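You operate a simulated robot arm through the tools that you are given. There is no shell and no other tool. Be economical: measure what you need, move in short steps, check, and stop when the job is done.

You are at the controls of a simulated robot arm. One attempt, no reset.

JOB
Close the blue drawer. Take the fuse carton from the bench top and put it on the shelf under the wooden table. Take the orange buckle box and put it on the bench top. Put the grey grease cartridge from the end of the bench by the small grey shelf on the end of the wooden table away from the jig. Put the red wheel in the sample carton. Put the yellow wheel on the steel step. Fetch the blue wheel and set it in the green bin. Fetch the yellow barrel sensor and stand it on the steel step. Any order will do. Set down upright: fuse carton, yellow barrel sensor.

It is judged by the outcome, as a careful person would: the job done as asked, and still so three seconds after it is handed in. It fails if anything else is knocked over, pushed out of place, dropped, spilled or broken.

ROBOT AND FRAMES
A 7-joint arm with a vacuum gripper on a trunk, on a base that drives. Base frame: it is fixed to the floor where the robot stands at the start and does not move with it; the origin is under the middle of the robot, x ahead of it, y to its left, z up. Readings come in m, degrees, newtons and seconds.
Its first joint turns from -149.0 to 149.0 degrees. Places, roughly: bench top [1.4, 0, 0.9]; blue drawer [0.8, -0.1, 0.7]; blue wheel (6x6x4 cm) [0.5, -0.6, 0.9]; end of the wooden table away from the jig [0.7, 1.6, 0.8]; fuse carton [1, -0.5, 1]; grease cartridge [0.75, -0.75, 1]; green bin [1.5, 0.75, 1]; orange buckle box [1, -1, 1]; red wheel (6x6x4 cm) [0.4, -0.8, 0.9]; sample carton [0.75, 1.5, 0.75]; shelf under the wooden table [0.4, 1.4, 0.2]; steel step (24x36 cm) [-0.82, 2.94, 0.3]; yellow barrel sensor (4x4x7 cm) [1.9, 1.2, 0.9]; yellow wheel (6x6x4 cm) [0.5, -0.7, 0.9]. Payload 1.06 kg.
Tool frame: the origin (TCP) lies in the middle of the cups' lips, and z points out of the cups. The gripper has 1 cup of 0.024 m across, covering 0.024 by 0.024 m (tool x, y); the bellows give 0.008 m. With the vacuum on, a cup seals on a smooth face that it is pressed against (1 to 4 N); it does not hold porous or soft things. The pull reaches 23 N.
Orientation is that of the tool frame in the base frame, as a unit quaternion [w, x, y, z]. With the cups facing straight down, the tool's x points along the base's -x, its y along +y and its z along -z.

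CONTROLS
- The arm moves only by the tool move_arm. Its argument "targets" is one flat list of numbers, 7 for each row, row after row: the vacuum: 1 switches it on, 0 off, then the shift along the base's x, y, z in m, then the turn, a rotation vector about the base's x, y, z in degrees. In form: [vac, dx, dy, dz, wx, wy, wz, vac, dx, dy, dz, wx, wy, wz, ...]. A call has 1 to 12 rows; each row shifts and turns the commanded pose from where the row before left it. A row lasts 0.2 s, in which the tool goes at most 0.05 m and 8.6 degrees; a call with a longer step from one row to the next is refused whole, and so is a gripper value outside its range. Where a pose cannot be reached the arm comes as near as it can. A force on the tool above 40 N (or 10 N above the force at the start of the call, whichever is more), or a blocked arm, ends the call early, and 0.2 s more pass. The pull builds up within a second once a cup has sealed. Time passes only in rows, and 0.2 s behind the last, so rows that do not move give it time. It gives the time, the measured TCP pose, the force on the tool (base axes) and the pull of the vacuum at its end, in the units of the frame above (readings bear some noise), with the torque about the TCP (base axes, N m) and any sound that the robot's microphone picked up, and new pictures: "show" is both (left out), scene, wrist or none.
- Cameras (640 x 400 px; columns grow to the right, rows downward): "scene" is now at [0.0285, 0.1303, 1.5979]; the picture's right is [-0.47, -0.88, -0.00], its down [-0.53, 0.28, -0.80] and it looks along [0.71, -0.37, -0.60] (base axes); focal length 256 px, centre (320, 200). "wrist" rides on the gripper at [0.078, 0.019, -0.096] in the tool frame; the picture's right is [-0.23, 0.97, 0.00], its down [-0.71, -0.17, -0.69] and it looks along [-0.67, -0.16, 0.73] (tool axes); focal length 243 px, centre (320, 200). There is no depth. A picture from a camera that has moved, and an enlarged one, comes with that camera's place and axes in the base frame and with its lens.
- move_column(by): slides the trunk up (or, below 0, down) by that many m; the arm and the scene camera ride with it, the base frame stays. It gives what a move gives, with no picture.
- steer(legs): drives the robot by 1 to 6 legs, each [ahead, turn to the left] in m and degrees, along the robot's own axes; the way and the turn of a leg run together, so that a leg with both is an arc; at most 1.5 m and 180 degrees a leg. The arm and the cameras ride along, it lands a little off, and it stops where it bumps. It gives what a move gives, and a new picture of the scene camera.
- turn_head(pan, tilt): turns the head with the scene camera to pan (to the left, within 155 degrees either way) and tilt (down, from -29 to 69), counted from straight ahead of the robot. It gives what a move gives, and a new picture of the scene camera.
- zoom(camera, box): a new picture of the part [left, top, right, bottom] of that camera's present view, enlarged. The clock stands still meanwhile.
- sign_off(): hands the job in; it is judged then, once.

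Work in short steps. Places have to be worked out from the pictures, the camera data and where the tool is seen: move nearer, look again, correct. Check each grasp and each placing, and mend what went wrong. You have 217 turns and 260 pictures in all, those below and enlarged ones among them. Switch the vacuum off and draw the arm clear of the work before you hand the job in, unless the task says otherwise; then end with one line.

The tools are called after "Call:" as name(argument=value, ...) on one line, values as JSON. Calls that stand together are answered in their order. move_arm: Moves the arm, as the interface text tells. Its arguments: {"type":"object","properties":{"targets":{"type":"array"},"show":{"type":"string","enum":["both","scene","wrist","none"]}},"required":["targets"]} The other tools are called the same way: move_column (by) slides the trunk up or down; steer (legs) drives the base; turn_head (pan, tilt) turns the head that bears the scene camera; zoom (camera, box) takes an enlarged picture of a part of a camera's view; sign_off () hands the job in.

At the start:

```text
t: 0.0
tool_pos: [0.4327, -0.626, 1.1166]
ee_rot: [0.0, -0.001, 1.0, 0.0]
force: [0.2, 0.1, -1.1]
moment: [-0.02, 0.0, -0.03]
pull: 0.0
trunk travel left (down, up): [-0.65, 0.06]
robot x, y, heading: [-0.0044, -0.0012, -0.0]
head pan, tilt: [-27.9, 36.8]
```

scene: 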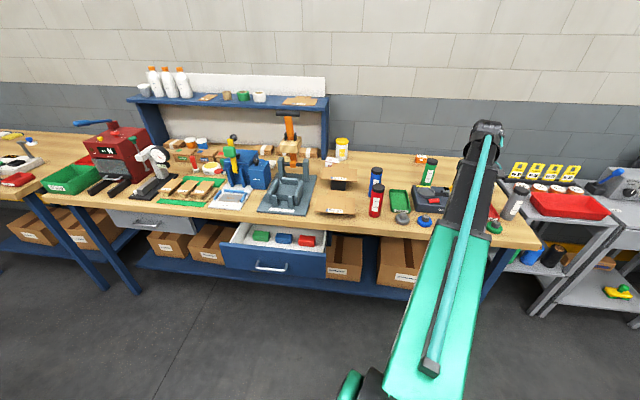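
wrist: 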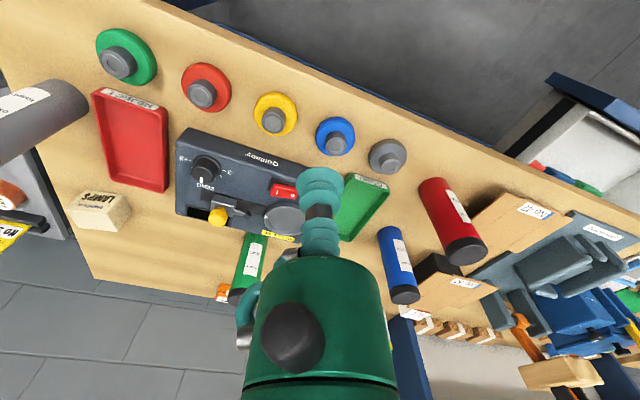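

I start by looking round: enlarging the work area and turning the head to the left.

Call:
zoom(camera="scene", box=[320, 120, 640, 320])

Call:
zoom(camera="scene", box=[0, 80, 320, 280])

Call:
turn_head(pan=60, tilt=35)

Call:
turn_head(pan=120, tilt=30)

Call:
turn_head(pan=15, tilt=35)

```text
2.00 times, centred on (480, 220) of scene
camera zoom: at [0.0285, 0.1303, 1.5979], right [-0.47, -0.88, 0.0], down [-0.53, 0.28, -0.8], along [0.71, -0.37, -0.6], focal length 512 px, centre (0, 160)
```

zoom: 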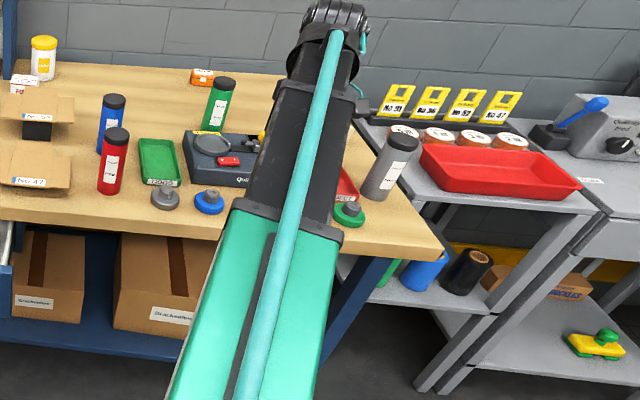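

```text
2.00 times, centred on (160, 180) of scene
camera zoom: at [0.0285, 0.1303, 1.5979], right [-0.47, -0.88, 0.0], down [-0.53, 0.28, -0.8], along [0.71, -0.37, -0.6], focal length 512 px, centre (640, 240)
```

zoom: 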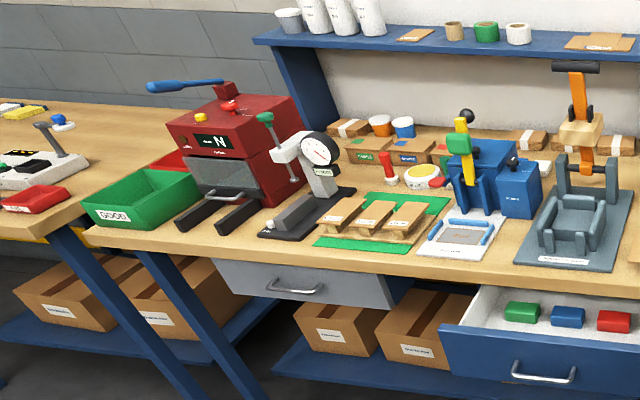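

```text
t: 1.6
tool_pos: [0.4339, -0.627, 1.1155]
ee_rot: [-0.001, 0.0, 1.0, 0.0]
force: [0.1, 0.8, 0.2]
moment: [0.0, 0.05, 0.05]
pull: 0.1
trunk travel left (down, up): [-0.65, 0.06]
robot x, y, heading: [-0.0016, -0.0047, -0.1]
head pan, tilt: [60.0, 35.0]
camera scene: at [-0.0043, 0.2473, 1.6008], right [0.87, -0.5, 0.0], down [-0.29, -0.5, -0.82], along [0.41, 0.71, -0.57], focal length 256 px, centre (320, 200)
```

scene: 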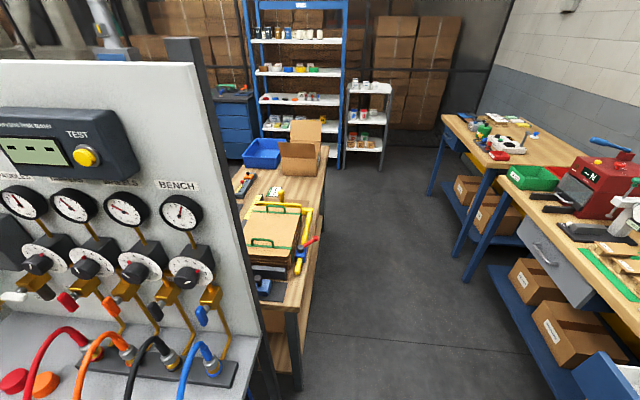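

```text
t: 2.9
tool_pos: [0.4331, -0.6261, 1.1176]
ee_rot: [0.0, 0.0, 1.0, 0.0]
force: [-0.4, -0.5, 0.1]
moment: [0.0, 0.01, -0.01]
pull: 0.0
trunk travel left (down, up): [-0.65, 0.06]
robot x, y, heading: [0.0024, 0.0022, -0.1]
head pan, tilt: [120.0, 30.0]
camera scene: at [-0.0935, 0.2495, 1.6085], right [0.87, 0.5, 0.0], down [0.25, -0.43, -0.87], along [-0.43, 0.75, -0.5], focal length 256 px, centre (320, 200)
```

scene: 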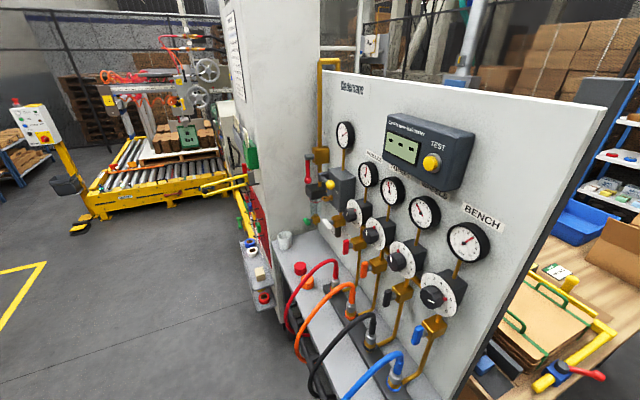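

```text
t: 4.7
tool_pos: [0.4321, -0.6267, 1.1171]
ee_rot: [-0.001, -0.001, 1.0, 0.0]
force: [-0.1, 0.2, 0.6]
moment: [0.03, -0.01, -0.03]
pull: 0.0
trunk travel left (down, up): [-0.65, 0.06]
robot x, y, heading: [-0.0006, 0.0005, 0.2]
head pan, tilt: [15.0, 35.0]
camera scene: at [0.0367, 0.1939, 1.6008], right [0.26, -0.97, 0.0], down [-0.55, -0.15, -0.82], along [0.79, 0.21, -0.57], focal length 256 px, centre (320, 200)
```

scene: 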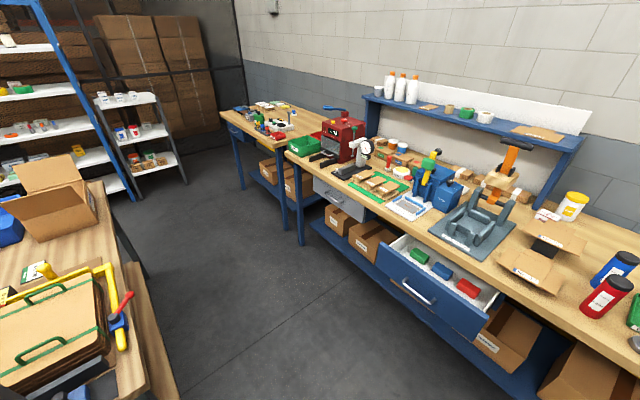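

The bench and table run at about 55° to my x axis. I check the fuse carton, the buckle box and the drawer in more detail.

Call:
turn_head(pan=-42, tilt=30)

Call:
zoom(camera="scene", box=[160, 120, 320, 220])

Call:
zoom(camera="scene", box=[0, 120, 160, 220])

Call:
zoom(camera="wrist", box=[60, 200, 300, 350])

```text
t: 6.0
tool_pos: [0.4335, -0.6262, 1.1158]
ee_rot: [0.0, 0.0, 1.0, -0.001]
force: [0.6, 0.1, -1.0]
moment: [0.03, -0.02, 0.03]
pull: 0.1
trunk travel left (down, up): [-0.65, 0.06]
robot x, y, heading: [-0.0002, -0.0016, -0.2]
head pan, tilt: [-42.0, 30.0]
camera scene: at [0.0189, 0.1106, 1.6085], right [-0.67, -0.74, 0.0], down [-0.37, 0.33, -0.87], along [0.64, -0.58, -0.5], focal length 256 px, centre (320, 200)
```

scene: 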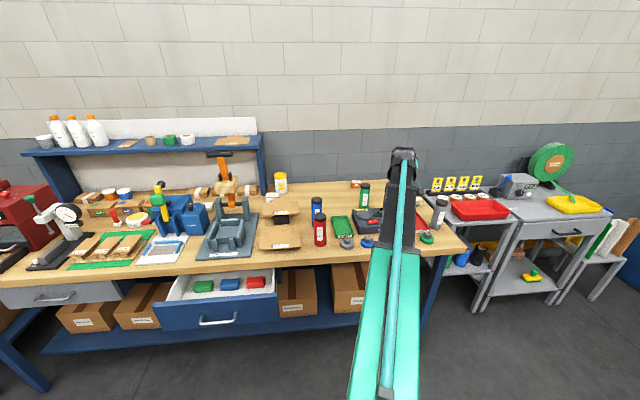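

```text
4.00 times, centred on (240, 170) of scene
camera zoom: at [0.0189, 0.1106, 1.6085], right [-0.67, -0.74, 0.0], down [-0.37, 0.33, -0.87], along [0.64, -0.58, -0.5], focal length 1025 px, centre (640, 320)
```

zoom: 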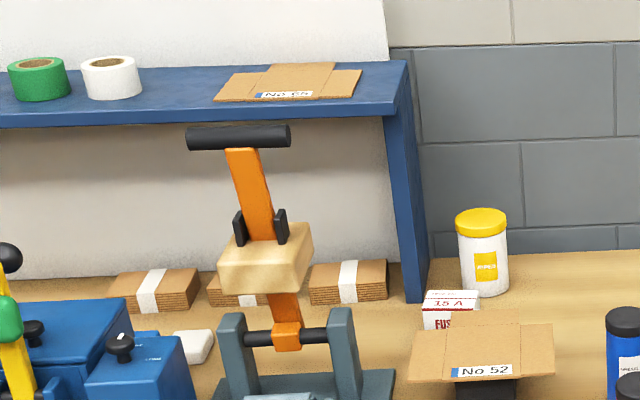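

```text
4.00 times, centred on (80, 170) of scene
camera zoom: at [0.0189, 0.1106, 1.6085], right [-0.67, -0.74, 0.0], down [-0.37, 0.33, -0.87], along [0.64, -0.58, -0.5], focal length 1025 px, centre (1280, 320)
```

zoom: 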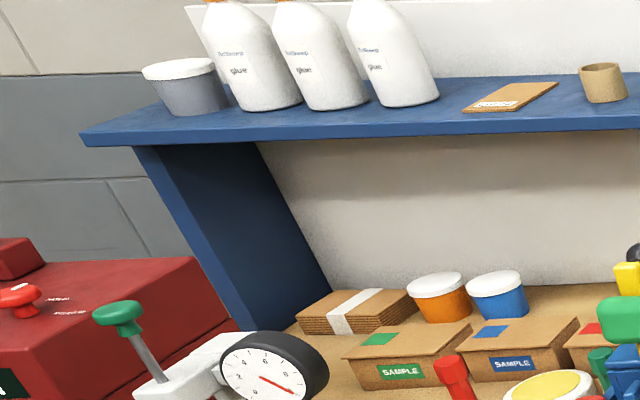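

```text
2.67 times, centred on (180, 275) of wrist
camera zoom: at [0.3546, -0.6074, 1.2123], right [0.23, 0.97, 0.0], down [0.71, -0.17, 0.69], along [0.67, -0.16, -0.73], focal length 647 px, centre (693, 0)
```

zoom: 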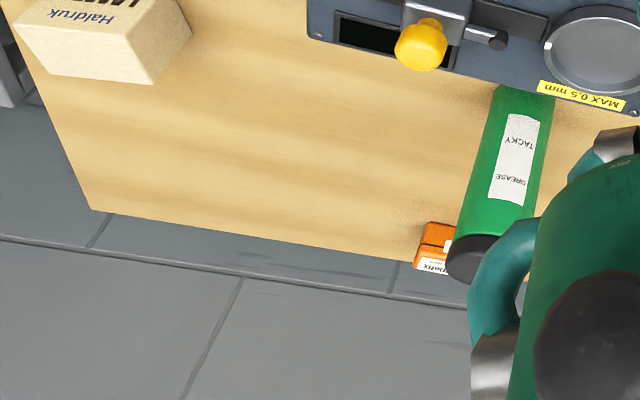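

I look closer at the small orange box by the back of the bench and at the right end.

Call:
zoom(camera="scene", box=[310, 160, 406, 220])

Call:
zoom(camera="scene", box=[400, 150, 560, 250])

Call:
turn_head(pan=152, tilt=25)

Call:
turn_head(pan=55, tilt=20)

```text
6.67 times, centred on (358, 190) of scene
camera zoom: at [0.0189, 0.1106, 1.6085], right [-0.67, -0.74, 0.0], down [-0.37, 0.33, -0.87], along [0.64, -0.58, -0.5], focal length 1708 px, centre (67, 267)
```

zoom: 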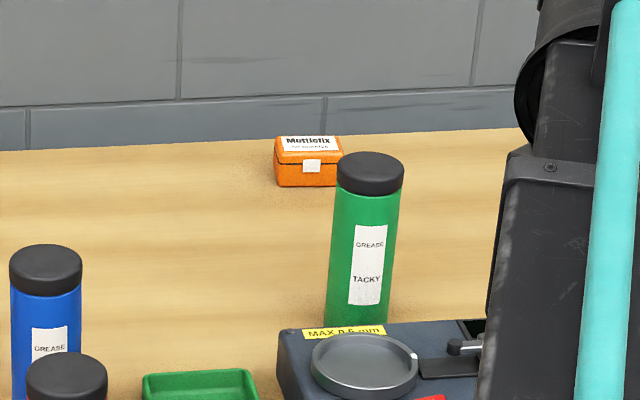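

```text
4.00 times, centred on (480, 200) of scene
camera zoom: at [0.0189, 0.1106, 1.6085], right [-0.67, -0.74, 0.0], down [-0.37, 0.33, -0.87], along [0.64, -0.58, -0.5], focal length 1025 px, centre (-320, 200)
```

zoom: 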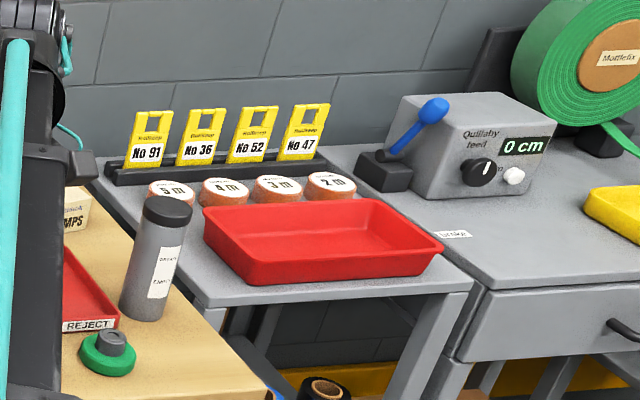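

```text
t: 8.9
tool_pos: [0.4327, -0.6264, 1.1166]
ee_rot: [0.0, 0.0, 1.0, 0.0]
force: [-0.6, -0.7, -0.3]
moment: [0.02, 0.01, -0.01]
pull: 0.1
trunk travel left (down, up): [-0.65, 0.06]
robot x, y, heading: [0.0007, -0.002, 0.0]
head pan, tilt: [152.0, 25.0]
camera scene: at [-0.1297, 0.2144, 1.6165], right [0.47, 0.88, 0.0], down [0.37, -0.2, -0.91], along [-0.8, 0.43, -0.42], focal length 256 px, centre (320, 200)
```

scene: 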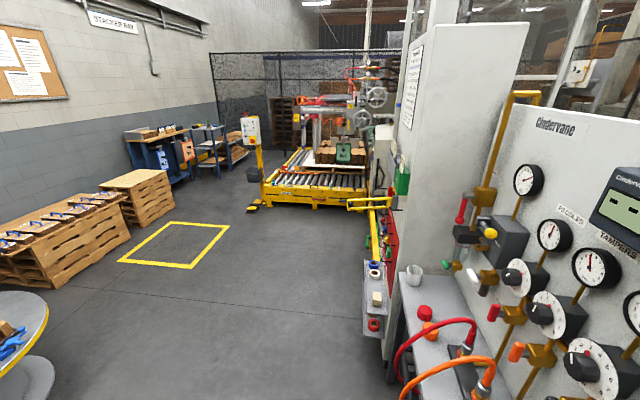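

```text
t: 10.6
tool_pos: [0.4335, -0.6267, 1.1164]
ee_rot: [0.0, 0.0, 1.0, 0.0]
force: [0.4, -0.7, 0.0]
moment: [0.02, 0.03, -0.01]
pull: 0.1
trunk travel left (down, up): [-0.65, 0.06]
robot x, y, heading: [-0.0011, 0.0039, -0.1]
head pan, tilt: [55.0, 20.0]
camera scene: at [0.005, 0.2474, 1.6246], right [0.82, -0.57, 0.0], down [-0.2, -0.28, -0.94], along [0.54, 0.77, -0.34], focal length 256 px, centre (320, 200)
```

scene: 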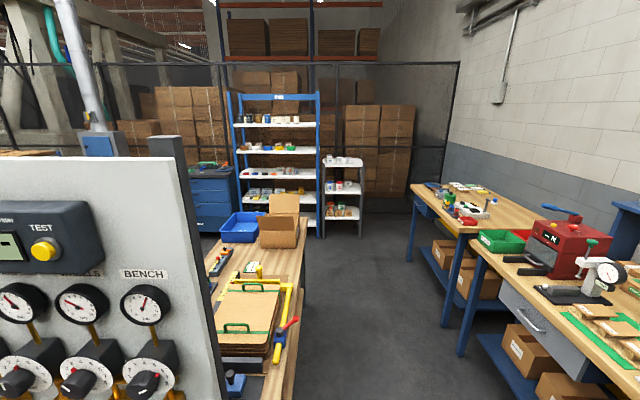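

The orange box (with its buckle) and fuse carton are located. First I'll close the drawer: swing the tool clear of the bench to in front of it, yawing to face the bench squarely.

Call:
move_arm(targets=[0, -0.01, 0.045, 0, 0, 0, -7, 0, -0.01, 0.045, 0, 0, 0, -7, 0, 0.0, 0.045, 0, 0, 0, -7, 0, 0.0, 0.045, 0, 0, 0, -7, 0, 0.01, 0.045, 0, 0, 0, -7, 0, 0.02, 0.045, 0, 0, 0, 0, 0, 0.02, 0.045, 0, 0, 0, 0, 0, 0.03, 0.04, 0, 0, 0, 0, 0, 0.03, 0.04, 0, 0, 0, 0, 0, 0.03, 0.04, 0, 0, 0, 0, 0, 0.02, 0.04, 0, 0, 0, 0, 0, 0.02, 0.04, 0, 0, 0, 0], show="none")

Call:
turn_head(pan=0, tilt=45)

```text
t: 13.2
tool_pos: [0.5937, -0.1117, 1.1168]
ee_rot: [0.001, 0.301, 0.954, 0.0]
force: [0.2, -0.3, 0.8]
moment: [0.01, -0.02, -0.03]
pull: 0.0
trunk travel left (down, up): [-0.65, 0.06]
robot x, y, heading: [-0.0002, -0.0014, 0.2]
head pan, tilt: [55.0, 20.0]
```

```text
t: 14.4
tool_pos: [0.5942, -0.1119, 1.1157]
ee_rot: [0.0, 0.301, 0.954, 0.001]
force: [-0.1, -0.6, -0.6]
moment: [0.02, -0.01, 0.02]
pull: 0.1
trunk travel left (down, up): [-0.65, 0.06]
robot x, y, heading: [-0.0016, -0.0006, 0.1]
head pan, tilt: [0.0, 45.0]
camera scene: at [0.033, 0.1713, 1.586], right [0.0, -1.0, 0.0], down [-0.71, 0.0, -0.71], along [0.71, 0.0, -0.71], focal length 256 px, centre (320, 200)
```

scene: 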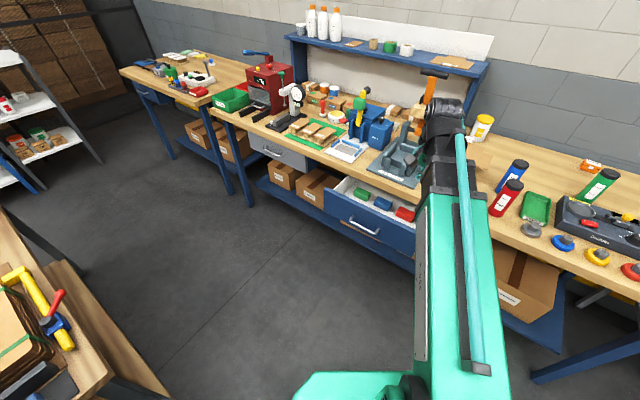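

Drawer front centre is near (0.79,-0.03), z≈0.70. I tilt the tool toward the bench while shifting along, then lower the trunk.

Call:
move_arm(targets=[0, 0.0087, 0.0182, 0, -4.59, -6.55, 0, 0, 0.0087, 0.0182, 0, -4.59, -6.55, 0, 0, 0.0087, 0.0182, 0, -4.59, -6.55, 0, 0, 0.0087, 0.0182, 0, -4.59, -6.55, 0, 0, 0.0087, 0.0182, 0, -4.59, -6.55, 0, 0, 0.0087, 0.0182, 0, -4.59, -6.55, 0, 0, 0.0087, 0.0182, 0, -4.59, -6.55, 0, 0, 0.0087, 0.0182, 0, -4.59, -6.55, 0, 0, 0.0087, 0.0182, 0, -4.59, -6.55, 0], show="none")

Call:
move_column(by=-0.42)

Call:
move_arm(targets=[0, 0, 0, 0, 0, 0, 0])

```text
t: 16.4
tool_pos: [0.6707, 0.0539, 1.1155]
ee_rot: [0.562, 0.243, 0.771, -0.177]
force: [-0.4, 0.7, 0.0]
moment: [-0.01, 0.0, 0.04]
pull: 0.1
trunk travel left (down, up): [-0.65, 0.06]
robot x, y, heading: [-0.0029, -0.0015, -0.1]
head pan, tilt: [0.0, 45.0]
```

```text
refused: -0.42 is not a number from -0.4 to 0.4
```

```text
t: 16.8
tool_pos: [0.6717, 0.0528, 1.1163]
ee_rot: [0.561, 0.243, 0.771, -0.177]
force: [0.5, -0.8, 0.6]
moment: [0.0, -0.04, 0.02]
pull: 0.1
trunk travel left (down, up): [-0.65, 0.06]
robot x, y, heading: [0.0012, -0.0005, 0.4]
head pan, tilt: [0.0, 45.0]
camera scene: at [0.0329, 0.1712, 1.5859], right [0.0, -1.0, 0.0], down [-0.71, 0.0, -0.71], along [0.71, 0.0, -0.71], focal length 256 px, centre (320, 200)
camera wrist: at [0.5875, 0.1347, 1.0717], right [0.62, 0.75, 0.22], down [-0.45, 0.11, 0.88], along [0.64, -0.65, 0.41], focal length 243 px, centre (320, 200)
```

scene: 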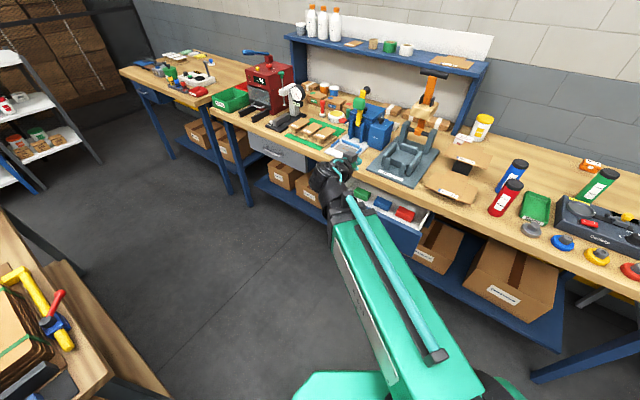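
wrist: 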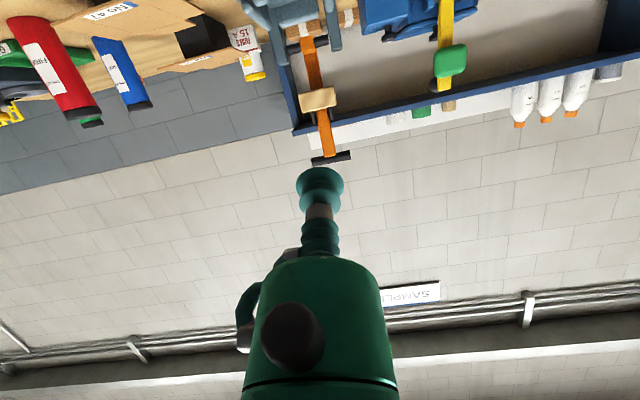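

Tool is pointing at the bench. Now lower the trunk and look.

Call:
move_column(by=-0.38)

Call:
move_arm(targets=[0, 0, 0, 0, 0, 0, 0])

```text
t: 20.5
tool_pos: [0.6721, 0.0533, 0.7364]
ee_rot: [0.56, 0.243, 0.772, -0.177]
force: [-0.1, 0.7, -0.6]
moment: [0.01, 0.0, 0.03]
pull: 0.1
trunk travel left (down, up): [-0.27, 0.44]
robot x, y, heading: [-0.0015, -0.0022, -0.3]
head pan, tilt: [0.0, 45.0]
```

```text
t: 20.9
tool_pos: [0.672, 0.0528, 0.7361]
ee_rot: [0.561, 0.243, 0.771, -0.178]
force: [0.9, -0.2, -0.7]
moment: [0.02, 0.02, -0.02]
pull: 0.1
trunk travel left (down, up): [-0.27, 0.44]
robot x, y, heading: [0.0016, 0.0005, -0.2]
head pan, tilt: [0.0, 45.0]
camera scene: at [0.033, 0.1713, 1.2059], right [0.0, -1.0, 0.0], down [-0.71, 0.0, -0.71], along [0.71, 0.0, -0.71], focal length 256 px, centre (320, 200)
camera wrist: at [0.5875, 0.1346, 0.6918], right [0.62, 0.75, 0.22], down [-0.45, 0.11, 0.89], along [0.64, -0.65, 0.41], focal length 243 px, centre (320, 200)
```

scene: 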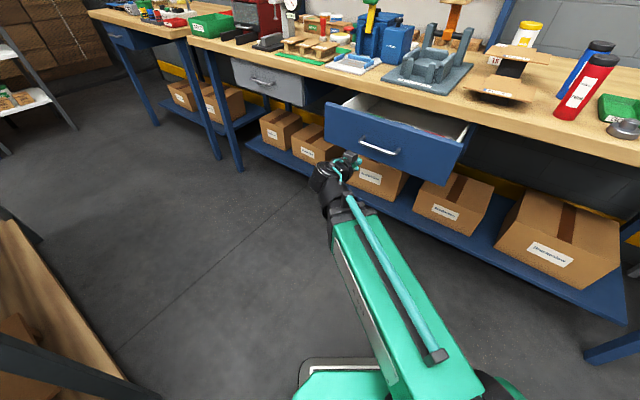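
wrist: 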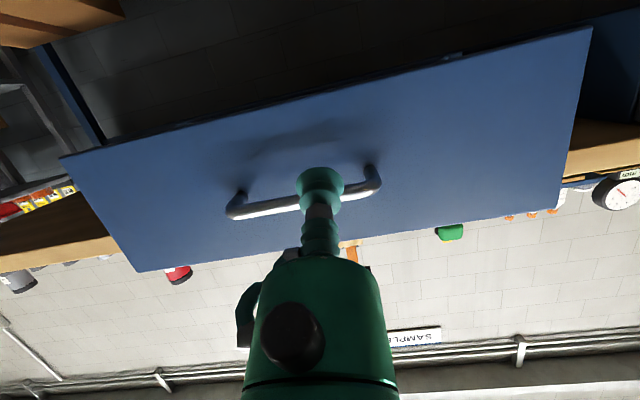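

Handle is at z≈0.735 and the front spans z≈0.67–0.84. I raise to z≈0.80, above the handle, and push in along the bench normal.

Call:
move_arm(targets=[0, 0, 0, 0.033, 0, 0, 0, 0, 0, 0, 0.033, 0, 0, 0, 0, 0.0205, -0.0144, 0, 0, 0, 0, 0, 0.0205, -0.0144, 0, 0, 0, 0, 0, 0.0123, -0.0086, 0, 0, 0, 0, 0, 0.0123, -0.0086, 0, 0, 0, 0, 0, 0.0123, -0.0086, 0, 0, 0, 0, 0, 0.0123, -0.0086, 0, 0, 0, 0, 0, 0.0123, -0.0086, 0, 0, 0, 0, 0, 0.0123, -0.0086, 0, 0, 0, 0])

```text
t: 23.1
tool_pos: [0.786, -0.0277, 0.8024]
ee_rot: [0.56, 0.244, 0.771, -0.178]
force: [-0.3, 0.7, -0.8]
moment: [0.01, -0.03, 0.01]
pull: 0.0
trunk travel left (down, up): [-0.27, 0.44]
robot x, y, heading: [-0.0006, 0.0004, -0.3]
head pan, tilt: [0.0, 45.0]
camera scene: at [0.033, 0.1713, 1.2059], right [0.0, -1.0, 0.0], down [-0.71, 0.0, -0.71], along [0.71, 0.0, -0.71], focal length 256 px, centre (320, 200)
camera wrist: at [0.7026, 0.0543, 0.7572], right [0.62, 0.75, 0.22], down [-0.45, 0.11, 0.89], along [0.64, -0.65, 0.41], focal length 243 px, centre (320, 200)
```

scene: 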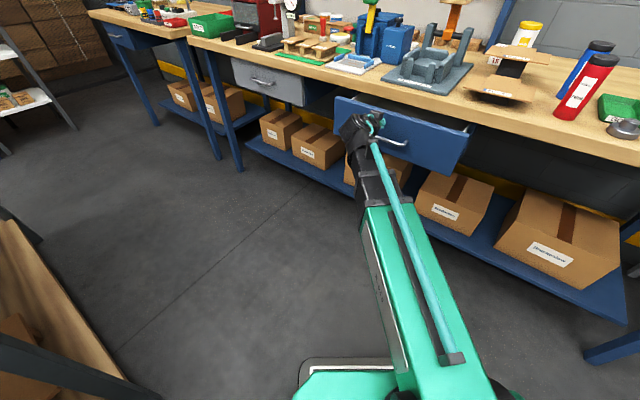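
wrist: 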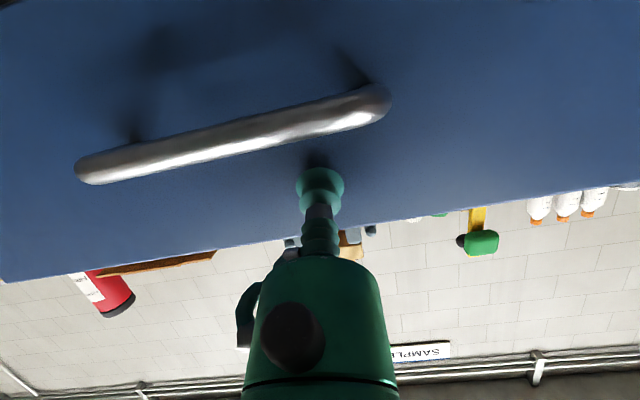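

The drawer has begun to move with very little force. I keep pushing in small steps.

Call:
move_arm(targets=[0, 0.0123, -0.0086, 0, 0, 0, 0, 0, 0.0123, -0.0086, 0, 0, 0, 0, 0, 0.0123, -0.0086, 0, 0, 0, 0, 0, 0.0123, -0.0086, 0, 0, 0, 0, 0, 0.0123, -0.0086, 0, 0, 0, 0, 0, 0.0123, -0.0086, 0, 0, 0, 0])

```text
t: 24.5
tool_pos: [0.8616, -0.0781, 0.8022]
ee_rot: [0.561, 0.243, 0.772, -0.176]
force: [-0.8, 0.1, 0.6]
moment: [-0.02, 0.0, -0.02]
pull: 0.1
trunk travel left (down, up): [-0.27, 0.44]
robot x, y, heading: [-0.0003, 0.0006, 0.0]
head pan, tilt: [0.0, 45.0]
camera scene: at [0.033, 0.1713, 1.2059], right [0.0, -1.0, 0.0], down [-0.71, 0.0, -0.71], along [0.71, 0.0, -0.71], focal length 256 px, centre (320, 200)
camera wrist: at [0.7766, 0.0031, 0.7576], right [0.62, 0.75, 0.22], down [-0.45, 0.11, 0.89], along [0.64, -0.65, 0.41], focal length 243 px, centre (320, 200)
```

scene: 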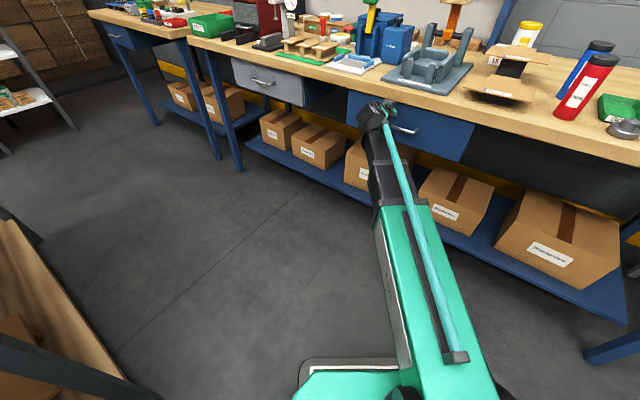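
wrist: 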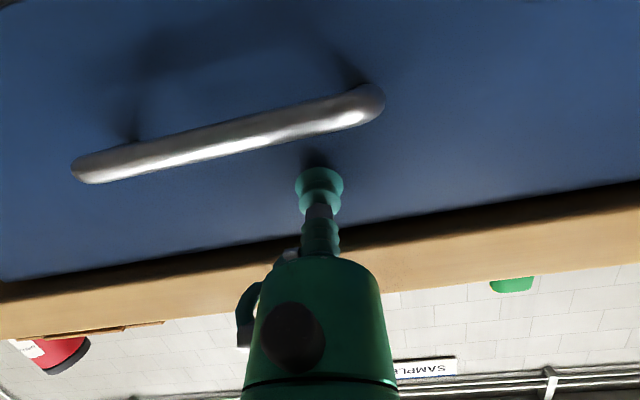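

Nearly closed; a few more small steps until it resists.

Call:
move_arm(targets=[0, 0.0082, -0.0057, 0, 0, 0, 0, 0, 0.0082, -0.0057, 0, 0, 0, 0, 0, 0.0082, -0.0057, 0, 0, 0, 0, 0, 0.0082, -0.0057, 0, 0, 0, 0])

```text
t: 25.5
tool_pos: [0.8847, -0.0948, 0.8006]
ee_rot: [0.558, 0.244, 0.774, -0.175]
force: [-8.8, 8.0, -6.4]
moment: [-0.11, -0.18, 0.0]
pull: 0.0
trunk travel left (down, up): [-0.27, 0.44]
robot x, y, heading: [-0.0009, -0.0006, 0.1]
head pan, tilt: [0.0, 45.0]
stopped in row 4: the force on the tool passed its limit at 51 N (the readings are from after the stop); the commanded pose is now the measured one
camera scene: at [0.0317, 0.1719, 1.2058], right [0.0, -1.0, 0.0], down [-0.71, 0.0, -0.71], along [0.71, 0.0, -0.71], focal length 256 px, centre (320, 200)
camera wrist: at [0.8005, -0.0121, 0.7559], right [0.62, 0.75, 0.22], down [-0.45, 0.1, 0.89], along [0.65, -0.65, 0.4], focal length 243 px, centre (320, 200)
```

scene: 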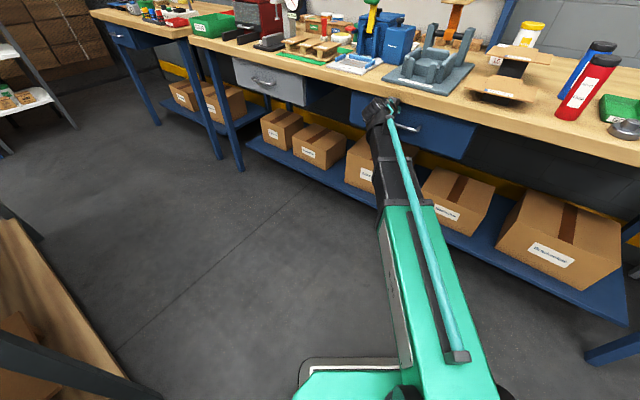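
wrist: 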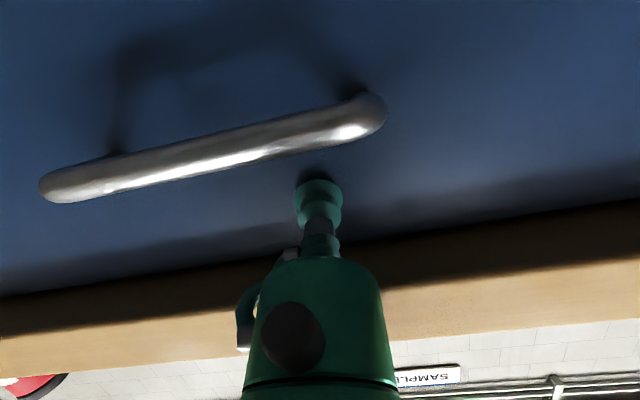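

Drawer hit its stop: closed. I back off, bring the tool upright and raise the trunk.

Call:
move_arm(targets=[0, -0.041, 0.0287, 0, 0, 0, 0, 0, -0.041, 0.0287, 0, 0, 0, 0, 0, -0.041, 0.0287, 0, 0, 0, 0, 0, 0, 0, 0, 4.59, 6.55, 0, 0, 0, 0, 0, 4.59, 6.55, 0, 0, 0, 0, 0, 4.59, 6.55, 0, 0, 0, 0, 0, 4.59, 6.55, 0, 0, 0, 0, 0, 4.59, 6.55, 0, 0, 0, 0, 0, 4.59, 6.55, 0, 0, 0, 0, 0, 4.59, 6.55, 0, 0, 0, 0, 0, 4.59, 6.55, 0, 0, 0, 0, 0, 4.59, 6.55, 0], show="none")

Call:
move_column(by=0.34)

```text
t: 28.1
tool_pos: [0.7624, -0.0102, 0.8006]
ee_rot: [-0.003, 0.301, 0.954, 0.002]
force: [0.2, 0.2, 1.0]
moment: [-0.02, -0.02, 0.01]
pull: 0.0
trunk travel left (down, up): [-0.27, 0.44]
robot x, y, heading: [-0.0029, 0.0, 0.4]
head pan, tilt: [0.0, 45.0]
```

```text
t: 31.4
tool_pos: [0.7633, -0.0092, 1.1398]
ee_rot: [-0.002, 0.302, 0.953, 0.002]
force: [0.1, 0.1, -1.4]
moment: [0.02, 0.01, -0.04]
pull: 0.1
trunk travel left (down, up): [-0.61, 0.1]
robot x, y, heading: [0.001, -0.0023, 0.2]
head pan, tilt: [0.0, 45.0]
```

Now to above the blue wheel.

Call:
move_arm(targets=[0, -0.019, -0.0455, 0, 0, 0, 0, 0, -0.019, -0.0455, 0, 0, 0, 0, 0, -0.019, -0.0455, 0, 0, 0, 0, 0, -0.019, -0.0455, 0, 0, 0, 0, 0, -0.019, -0.0455, 0, 0, 0, 0, 0, -0.019, -0.0455, 0, 0, 0, 0, 0, -0.019, -0.0455, 0, 0, 0, 0, 0, -0.019, -0.0455, 0, 0, 0, 0, 0, -0.019, -0.0455, 0, 0, 0, 0, 0, -0.019, -0.0455, 0, 0, 0, 0, 0, -0.019, -0.0455, 0, 0, 0, 0, 0, -0.019, -0.0455, 0, 0, 0, 0], show="wrist")

```text
t: 34.0
tool_pos: [0.5333, -0.5554, 1.1409]
ee_rot: [-0.003, 0.302, 0.953, 0.002]
force: [-0.4, -0.2, 0.0]
moment: [0.01, -0.02, -0.01]
pull: 0.0
trunk travel left (down, up): [-0.61, 0.1]
robot x, y, heading: [-0.0015, -0.0021, 0.2]
head pan, tilt: [0.0, 45.0]
camera wrist: at [0.4808, -0.4968, 1.2372], right [0.75, 0.66, 0.0], down [0.48, -0.55, 0.68], along [0.45, -0.51, -0.73], focal length 243 px, centre (320, 200)
```

wrist: 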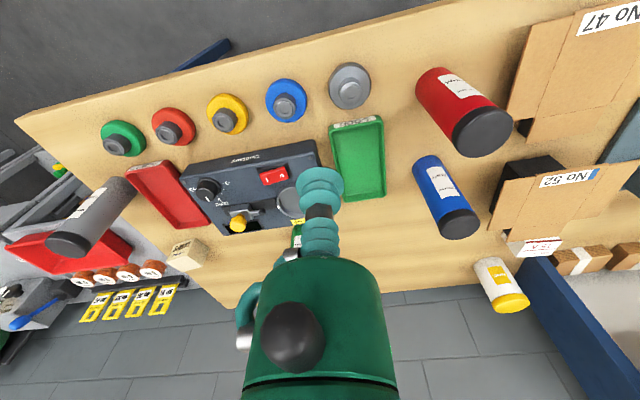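

Blue hub triangulated at about (0.533,-0.627,0.905). I move over it and lower to 0.95.

Call:
move_arm(targets=[0, 0, -0.036, 0, 0, 0, 0, 0, 0, -0.036, 0, 0, 0, 0, 0, 0, 0, -0.048, 0, 0, 0, 0, 0, 0, -0.048, 0, 0, 0, 0, 0, 0, -0.048, 0, 0, 0, 0, 0, 0, -0.045, 0, 0, 0], show="wrist")

```text
t: 35.4
tool_pos: [0.5344, -0.6273, 0.9514]
ee_rot: [-0.002, 0.302, 0.953, 0.002]
force: [0.2, 0.2, -0.3]
moment: [0.02, 0.03, 0.0]
pull: 0.1
trunk travel left (down, up): [-0.61, 0.1]
robot x, y, heading: [0.0018, 0.0004, -0.0]
head pan, tilt: [0.0, 45.0]
camera wrist: at [0.4816, -0.5669, 1.0476], right [0.75, 0.66, 0.0], down [0.48, -0.55, 0.68], along [0.45, -0.51, -0.73], focal length 243 px, centre (320, 200)
```

wrist: 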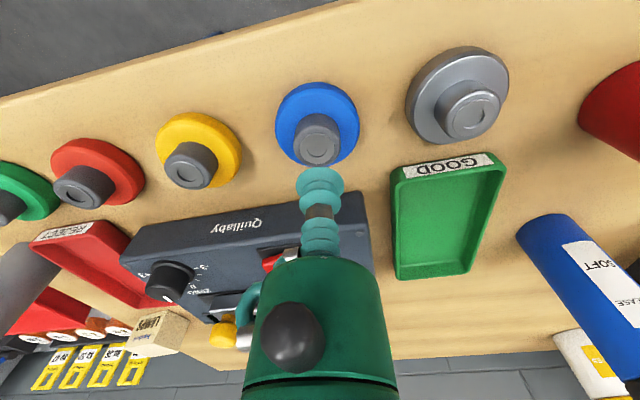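

Aligned to within ~5 mm. I descend with vacuum on until contact.

Call:
move_arm(targets=[1, 0.002, -0.004, -0.03, 0, 0, 0, 1, 0, 0, -0.01, 0, 0, 0, 1, 0, 0, -0.005, 0, 0, 0, 1, 0, 0, -0.004, 0, 0, 0, 1, 0, 0, 0, 0, 0, 0], show="wrist")

```text
t: 36.7
tool_pos: [0.5367, -0.6316, 0.9069]
ee_rot: [0.001, 0.301, 0.954, 0.0]
force: [0.3, -0.1, 22.7]
moment: [-0.01, 0.0, 0.0]
pull: 0.1
trunk travel left (down, up): [-0.61, 0.1]
robot x, y, heading: [0.001, -0.0037, 0.3]
head pan, tilt: [0.0, 45.0]
stopped in row 5: the force on the tool passed its limit at 41 N (the readings are from after the stop); the commanded pose is now the measured one
camera wrist: at [0.4833, -0.5713, 1.0027], right [0.75, 0.66, 0.0], down [0.48, -0.55, 0.69], along [0.45, -0.52, -0.73], focal length 243 px, centre (320, 200)
```

wrist: 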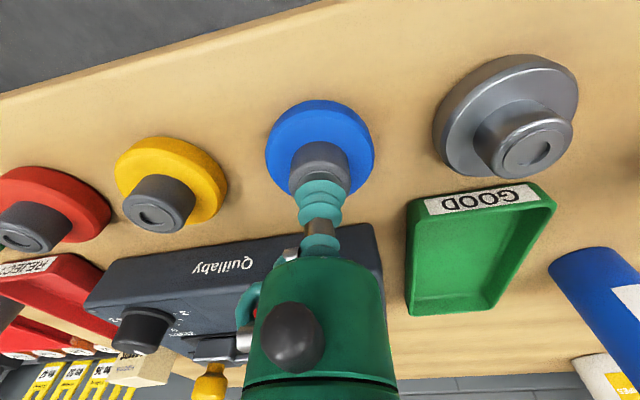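

Pressed too hard; I ease off slightly with vacuum on and see whether it seals.

Call:
move_arm(targets=[1, 0, 0, 0.002, 0, 0, 0, 1, 0, 0, 0.001, 0, 0, 0, 1, 0, 0, 0, 0, 0, 0, 1, 0, 0, 0, 0, 0, 0, 1, 0, 0, 0, 0, 0, 0], show="none")

Call:
zoom(camera="wrist", box=[80, 80, 400, 280])

```text
t: 37.9
tool_pos: [0.5375, -0.6325, 0.9076]
ee_rot: [-0.001, 0.301, 0.954, 0.0]
force: [-2.1, 1.6, 7.5]
moment: [-0.06, -0.03, 0.01]
pull: 0.0
trunk travel left (down, up): [-0.61, 0.1]
robot x, y, heading: [-0.0003, -0.0019, 0.3]
head pan, tilt: [0.0, 45.0]
```

```text
2.00 times, centred on (240, 180) of wrist
camera zoom: at [0.4837, -0.572, 1.0037], right [0.75, 0.66, 0.0], down [0.48, -0.55, 0.68], along [0.45, -0.51, -0.73], focal length 485 px, centre (480, 240)
```

zoom: 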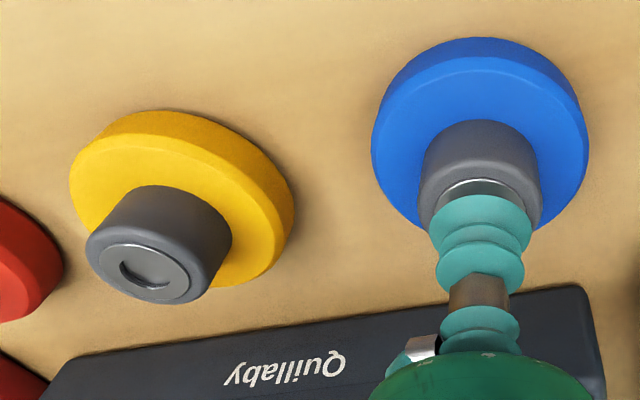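

The cup sits ~5 mm too far toward the back; the ring's front rim shows. I lift, shift back toward me and press gently.

Call:
move_arm(targets=[1, 0, 0, 0.012, 0, 0, 0, 1, -0.0045, 0.0032, 0, 0, 0, 0, 1, 0, 0, -0.006, 0, 0, 0, 1, 0, 0, -0.003, 0, 0, 0, 1, 0, 0, -0.001, 0, 0, 0, 1, 0, 0, 0, 0, 0, 0, 1, 0, 0, 0, 0, 0, 0], show="none")

Call:
zoom(camera="wrist", box=[240, 80, 400, 180])

```text
t: 39.5
tool_pos: [0.5327, -0.6303, 0.9103]
ee_rot: [0.0, 0.302, 0.953, 0.0]
force: [2.2, -5.2, 15.4]
moment: [-0.06, 0.0, -0.03]
pull: 23.2
trunk travel left (down, up): [-0.61, 0.1]
robot x, y, heading: [-0.003, -0.0022, 0.1]
head pan, tilt: [0.0, 45.0]
```

```text
4.00 times, centred on (320, 130) of wrist
camera zoom: at [0.4793, -0.5688, 1.0059], right [0.75, 0.66, 0.0], down [0.48, -0.55, 0.68], along [0.45, -0.51, -0.73], focal length 970 px, centre (320, 480)
```

zoom: 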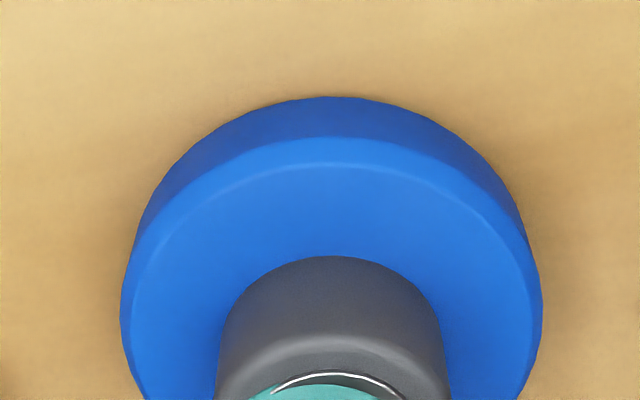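

Sealed (23 N). I lift and swing the wheel to a carrying place straight ahead of the robot.

Call:
move_arm(targets=[1, 0, 0, 0.02, 0, 0, 0, 1, 0, 0, 0.05, 0, 0, 0, 1, 0, 0, 0.05, 0, 0, 0, 1, 0, 0, 0.05, 0, 0, 0, 1, -0.01, 0.045, 0, 0, 0, 0, 1, 0, 0.045, 0, 0, 0, 0, 1, 0, 0.045, 0, 0, 0, 0, 1, 0.01, 0.045, 0, 0, 0, 0, 1, 0.01, 0.045, 0, 0, 0, 0, 1, 0.01, 0.045, 0, 0, 0, 0, 1, 0.01, 0.045, 0, 0, 0, 0, 1, 0.01, 0.045, 0, 0, 0, 0], show="none")

Call:
move_arm(targets=[1, 0.005, 0.045, 0.02, 0, 0, 0, 1, 0.005, 0.045, 0.02, 0, 0, 0, 1, 0, 0.045, 0.02, 0, 0, 0, 1, 0, 0.045, 0, 0, 0, 0, 1, 0, 0.045, 0, 0, 0, 0, 1, 0, 0.045, 0, 0, 0, 0])

```text
t: 42.1
tool_pos: [0.5721, -0.2677, 1.0782]
ee_rot: [-0.001, 0.301, 0.954, 0.0]
force: [-1.0, 0.0, -0.9]
moment: [-0.03, 0.03, 0.02]
pull: 23.2
trunk travel left (down, up): [-0.61, 0.1]
robot x, y, heading: [-0.0015, -0.0035, 0.1]
head pan, tilt: [0.0, 45.0]
```

```text
t: 43.5
tool_pos: [0.5827, 0.0023, 1.1379]
ee_rot: [-0.001, 0.302, 0.953, -0.001]
force: [-0.9, 0.8, -0.9]
moment: [-0.01, 0.01, 0.0]
pull: 23.1
trunk travel left (down, up): [-0.61, 0.1]
robot x, y, heading: [-0.0003, 0.0012, 0.0]
head pan, tilt: [0.0, 45.0]
camera scene: at [0.0322, 0.1718, 1.5459], right [0.0, -1.0, 0.0], down [-0.71, 0.0, -0.71], along [0.71, 0.0, -0.71], focal length 256 px, centre (320, 200)
camera wrist: at [0.5294, 0.0622, 1.2347], right [0.75, 0.66, 0.0], down [0.48, -0.55, 0.68], along [0.45, -0.51, -0.73], focal length 243 px, centre (320, 200)
```

scene: 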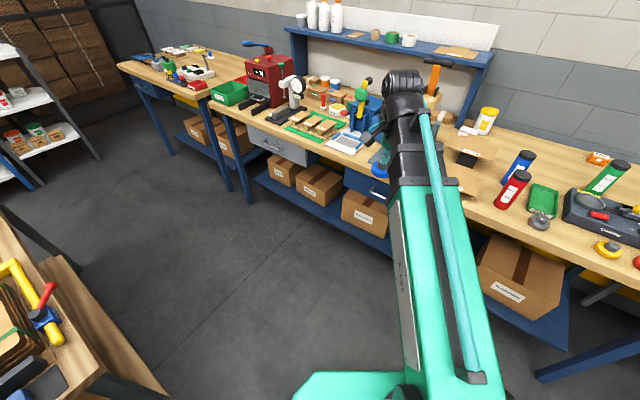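
wrist: 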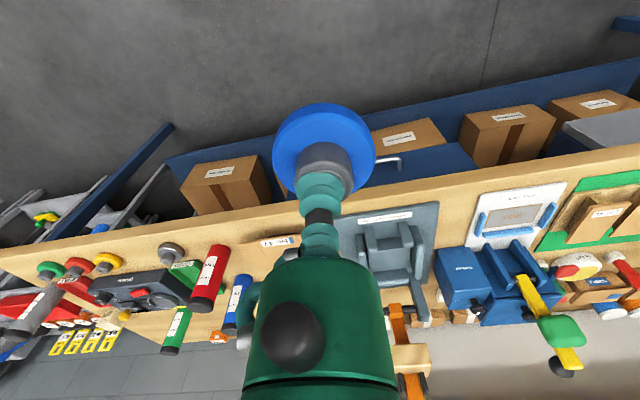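

Wheel held. I drive into the aisle: turn 30°, ahead 0.55, turn 25°, then ahead 0.5.

Call:
steer(legs=[[0, 30], [0.55, 0], [0, 25]])

```text
t: 49.4
tool_pos: [0.8056, 0.7603, 1.139]
ee_rot: [-0.001, -0.177, 0.984, 0.0]
force: [-0.3, 0.4, -0.8]
moment: [0.02, 0.01, 0.01]
pull: 22.6
trunk travel left (down, up): [-0.61, 0.1]
robot x, y, heading: [0.4782, 0.279, 55.6]
head pan, tilt: [0.0, 45.0]
camera scene: at [0.3524, 0.4062, 1.5459], right [0.83, -0.56, 0.0], down [-0.4, -0.58, -0.71], along [0.4, 0.58, -0.71], focal length 256 px, centre (320, 200)
```

scene: 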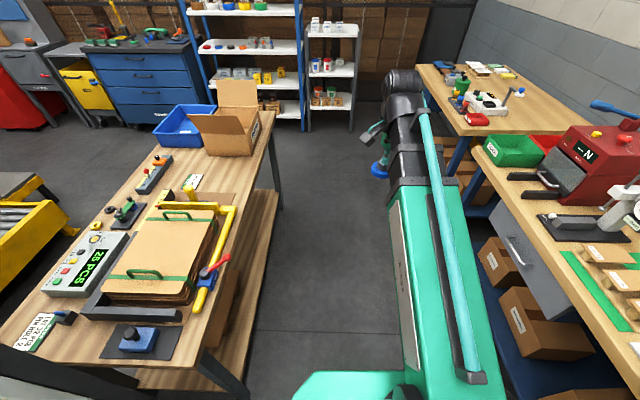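

The aisle ahead is clear. I drive 0.55 m further along.

Call:
steer(legs=[[0.55, 0]])

Call:
turn_head(pan=-45, tilt=35)

```text
t: 52.6
tool_pos: [1.1188, 1.2154, 1.139]
ee_rot: [0.0, -0.178, 0.984, 0.0]
force: [0.2, 0.0, -1.0]
moment: [0.0, 0.0, -0.02]
pull: 23.1
trunk travel left (down, up): [-0.61, 0.1]
robot x, y, heading: [0.7853, 0.7327, 55.6]
head pan, tilt: [0.0, 45.0]
camera scene: at [0.6649, 0.8625, 1.5459], right [0.83, -0.56, 0.0], down [-0.4, -0.58, -0.71], along [0.4, 0.58, -0.71], focal length 256 px, centre (320, 200)
```

scene: 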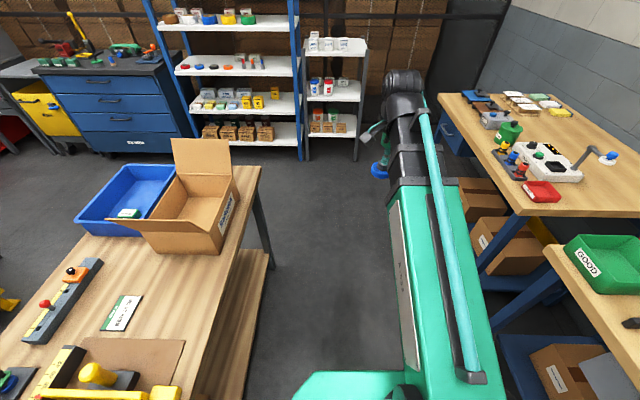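

```text
t: 53.7
tool_pos: [1.1177, 1.2147, 1.1389]
ee_rot: [-0.001, -0.177, 0.984, 0.0]
force: [0.4, 0.5, -2.3]
moment: [-0.03, 0.01, 0.0]
pull: 22.9
trunk travel left (down, up): [-0.61, 0.1]
robot x, y, heading: [0.7889, 0.735, 55.5]
head pan, tilt: [-45.0, 35.0]
camera scene: at [0.7053, 0.8114, 1.5607], right [0.18, -0.98, 0.0], down [-0.56, -0.11, -0.82], along [0.81, 0.15, -0.57], focal length 256 px, centre (320, 200)
```

scene: 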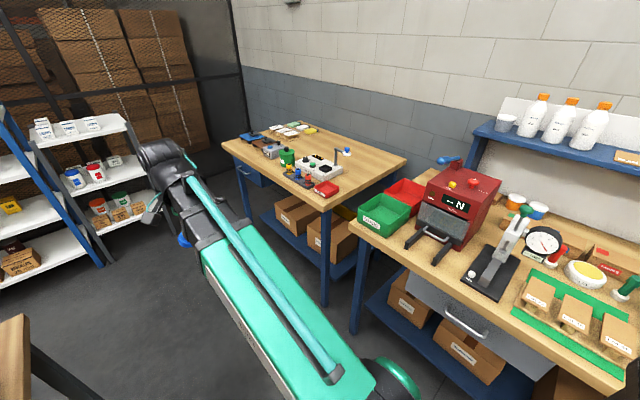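

Green bin centre is judged at (1.59,0.70), rim ~0.95. I swing the wheel most of the way there, high.

Call:
move_arm(targets=[1, 0.0337, -0.0365, 0, 0, 0, 0, 1, 0.0337, -0.0365, 0, 0, 0, 0, 1, 0.0337, -0.0365, 0, 0, 0, 0, 1, 0.0337, -0.0365, 0, 0, 0, 0, 1, 0.0337, -0.0365, 0, 0, 0, 0, 1, 0.0337, -0.0365, 0, 0, 0, 0, 1, 0.0337, -0.0365, 0, 0, 0, 0, 1, 0.0337, -0.0365, 0, 0, 0, 0, 1, 0.0337, -0.0365, 0, 0, 0, 0, 1, 0.0337, -0.0365, 0, 0, 0, 0, 1, 0.0337, -0.0365, 0, 0, 0, 0, 1, 0.0337, -0.0365, 0, 0, 0, 0], show="both")

```text
t: 56.3
tool_pos: [1.5241, 0.7762, 1.1373]
ee_rot: [-0.001, -0.177, 0.984, 0.001]
force: [-0.4, 1.1, -1.2]
moment: [0.01, -0.01, -0.01]
pull: 23.6
trunk travel left (down, up): [-0.61, 0.1]
robot x, y, heading: [0.7846, 0.7339, 55.6]
head pan, tilt: [-45.0, 35.0]
camera scene: at [0.7058, 0.8109, 1.5608], right [0.18, -0.98, 0.0], down [-0.56, -0.11, -0.82], along [0.81, 0.15, -0.57], focal length 256 px, centre (320, 200)
camera wrist: at [1.4436, 0.7676, 1.2346], right [-0.12, 0.99, 0.0], down [0.72, 0.09, 0.68], along [0.68, 0.08, -0.73], focal length 243 px, centre (320, 200)
```

scene: 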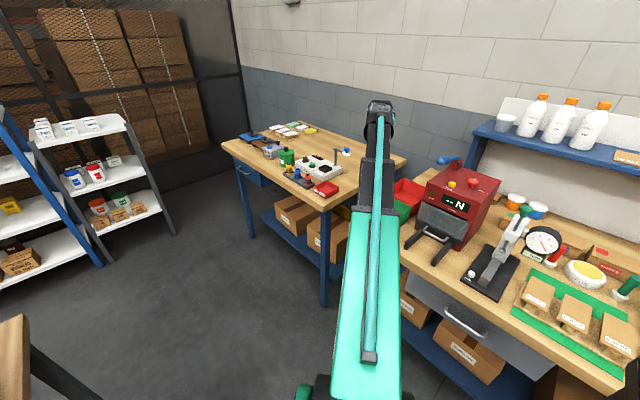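
wrist: 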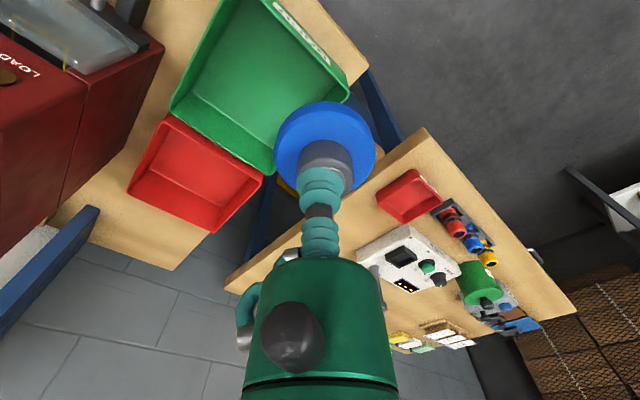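

Bin floor centre is about (1.56,0.693). I centre over it and lower to ~0.95.

Call:
move_arm(targets=[1, 0.018, -0.042, 0, 0, 0, 0, 1, 0.018, -0.042, 0, 0, 0, 0, 1, 0, 0, -0.05, 0, 0, 0, 1, 0, 0, -0.05, 0, 0, 0, 1, 0, 0, -0.05, 0, 0, 0, 1, 0, 0, -0.03, 0, 0, 0], show="wrist")

```text
t: 57.7
tool_pos: [1.5591, 0.6933, 0.9568]
ee_rot: [-0.002, -0.177, 0.984, 0.0]
force: [0.1, -0.3, -1.1]
moment: [-0.03, -0.01, 0.0]
pull: 23.3
trunk travel left (down, up): [-0.61, 0.1]
robot x, y, heading: [0.7865, 0.7347, 55.7]
head pan, tilt: [-45.0, 35.0]
camera wrist: at [1.4794, 0.684, 1.0532], right [-0.12, 0.99, 0.0], down [0.72, 0.09, 0.68], along [0.68, 0.08, -0.73], focal length 243 px, centre (320, 200)
```

wrist: 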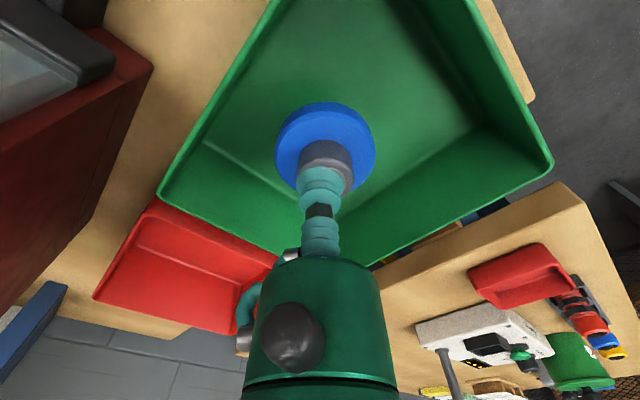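

Wheel is inside the bin. I lower gently to the floor.

Call:
move_arm(targets=[1, -0.01, 0, -0.02, 0, 0, 0, 1, 0, 0, -0.006, 0, 0, 0, 1, 0, 0, -0.004, 0, 0, 0, 1, 0, 0, -0.004, 0, 0, 0], show="none")

```text
t: 58.7
tool_pos: [1.5488, 0.6933, 0.9251]
ee_rot: [-0.001, -0.178, 0.984, 0.0]
force: [-0.4, 0.0, -0.5]
moment: [-0.01, 0.02, -0.04]
pull: 23.2
trunk travel left (down, up): [-0.61, 0.1]
robot x, y, heading: [0.7853, 0.7335, 55.7]
head pan, tilt: [-45.0, 35.0]
```

Call:
move_arm(targets=[1, 0, 0, -0.004, 0, 0, 0, 1, 0, 0, -0.003, 0, 0, 0], show="none")

```text
t: 59.3
tool_pos: [1.5495, 0.6926, 0.9191]
ee_rot: [0.001, -0.177, 0.984, 0.0]
force: [3.3, -0.6, 16.2]
moment: [0.0, -0.02, 0.0]
pull: 22.6
trunk travel left (down, up): [-0.61, 0.1]
robot x, y, heading: [0.7858, 0.7369, 55.5]
head pan, tilt: [-45.0, 35.0]
```

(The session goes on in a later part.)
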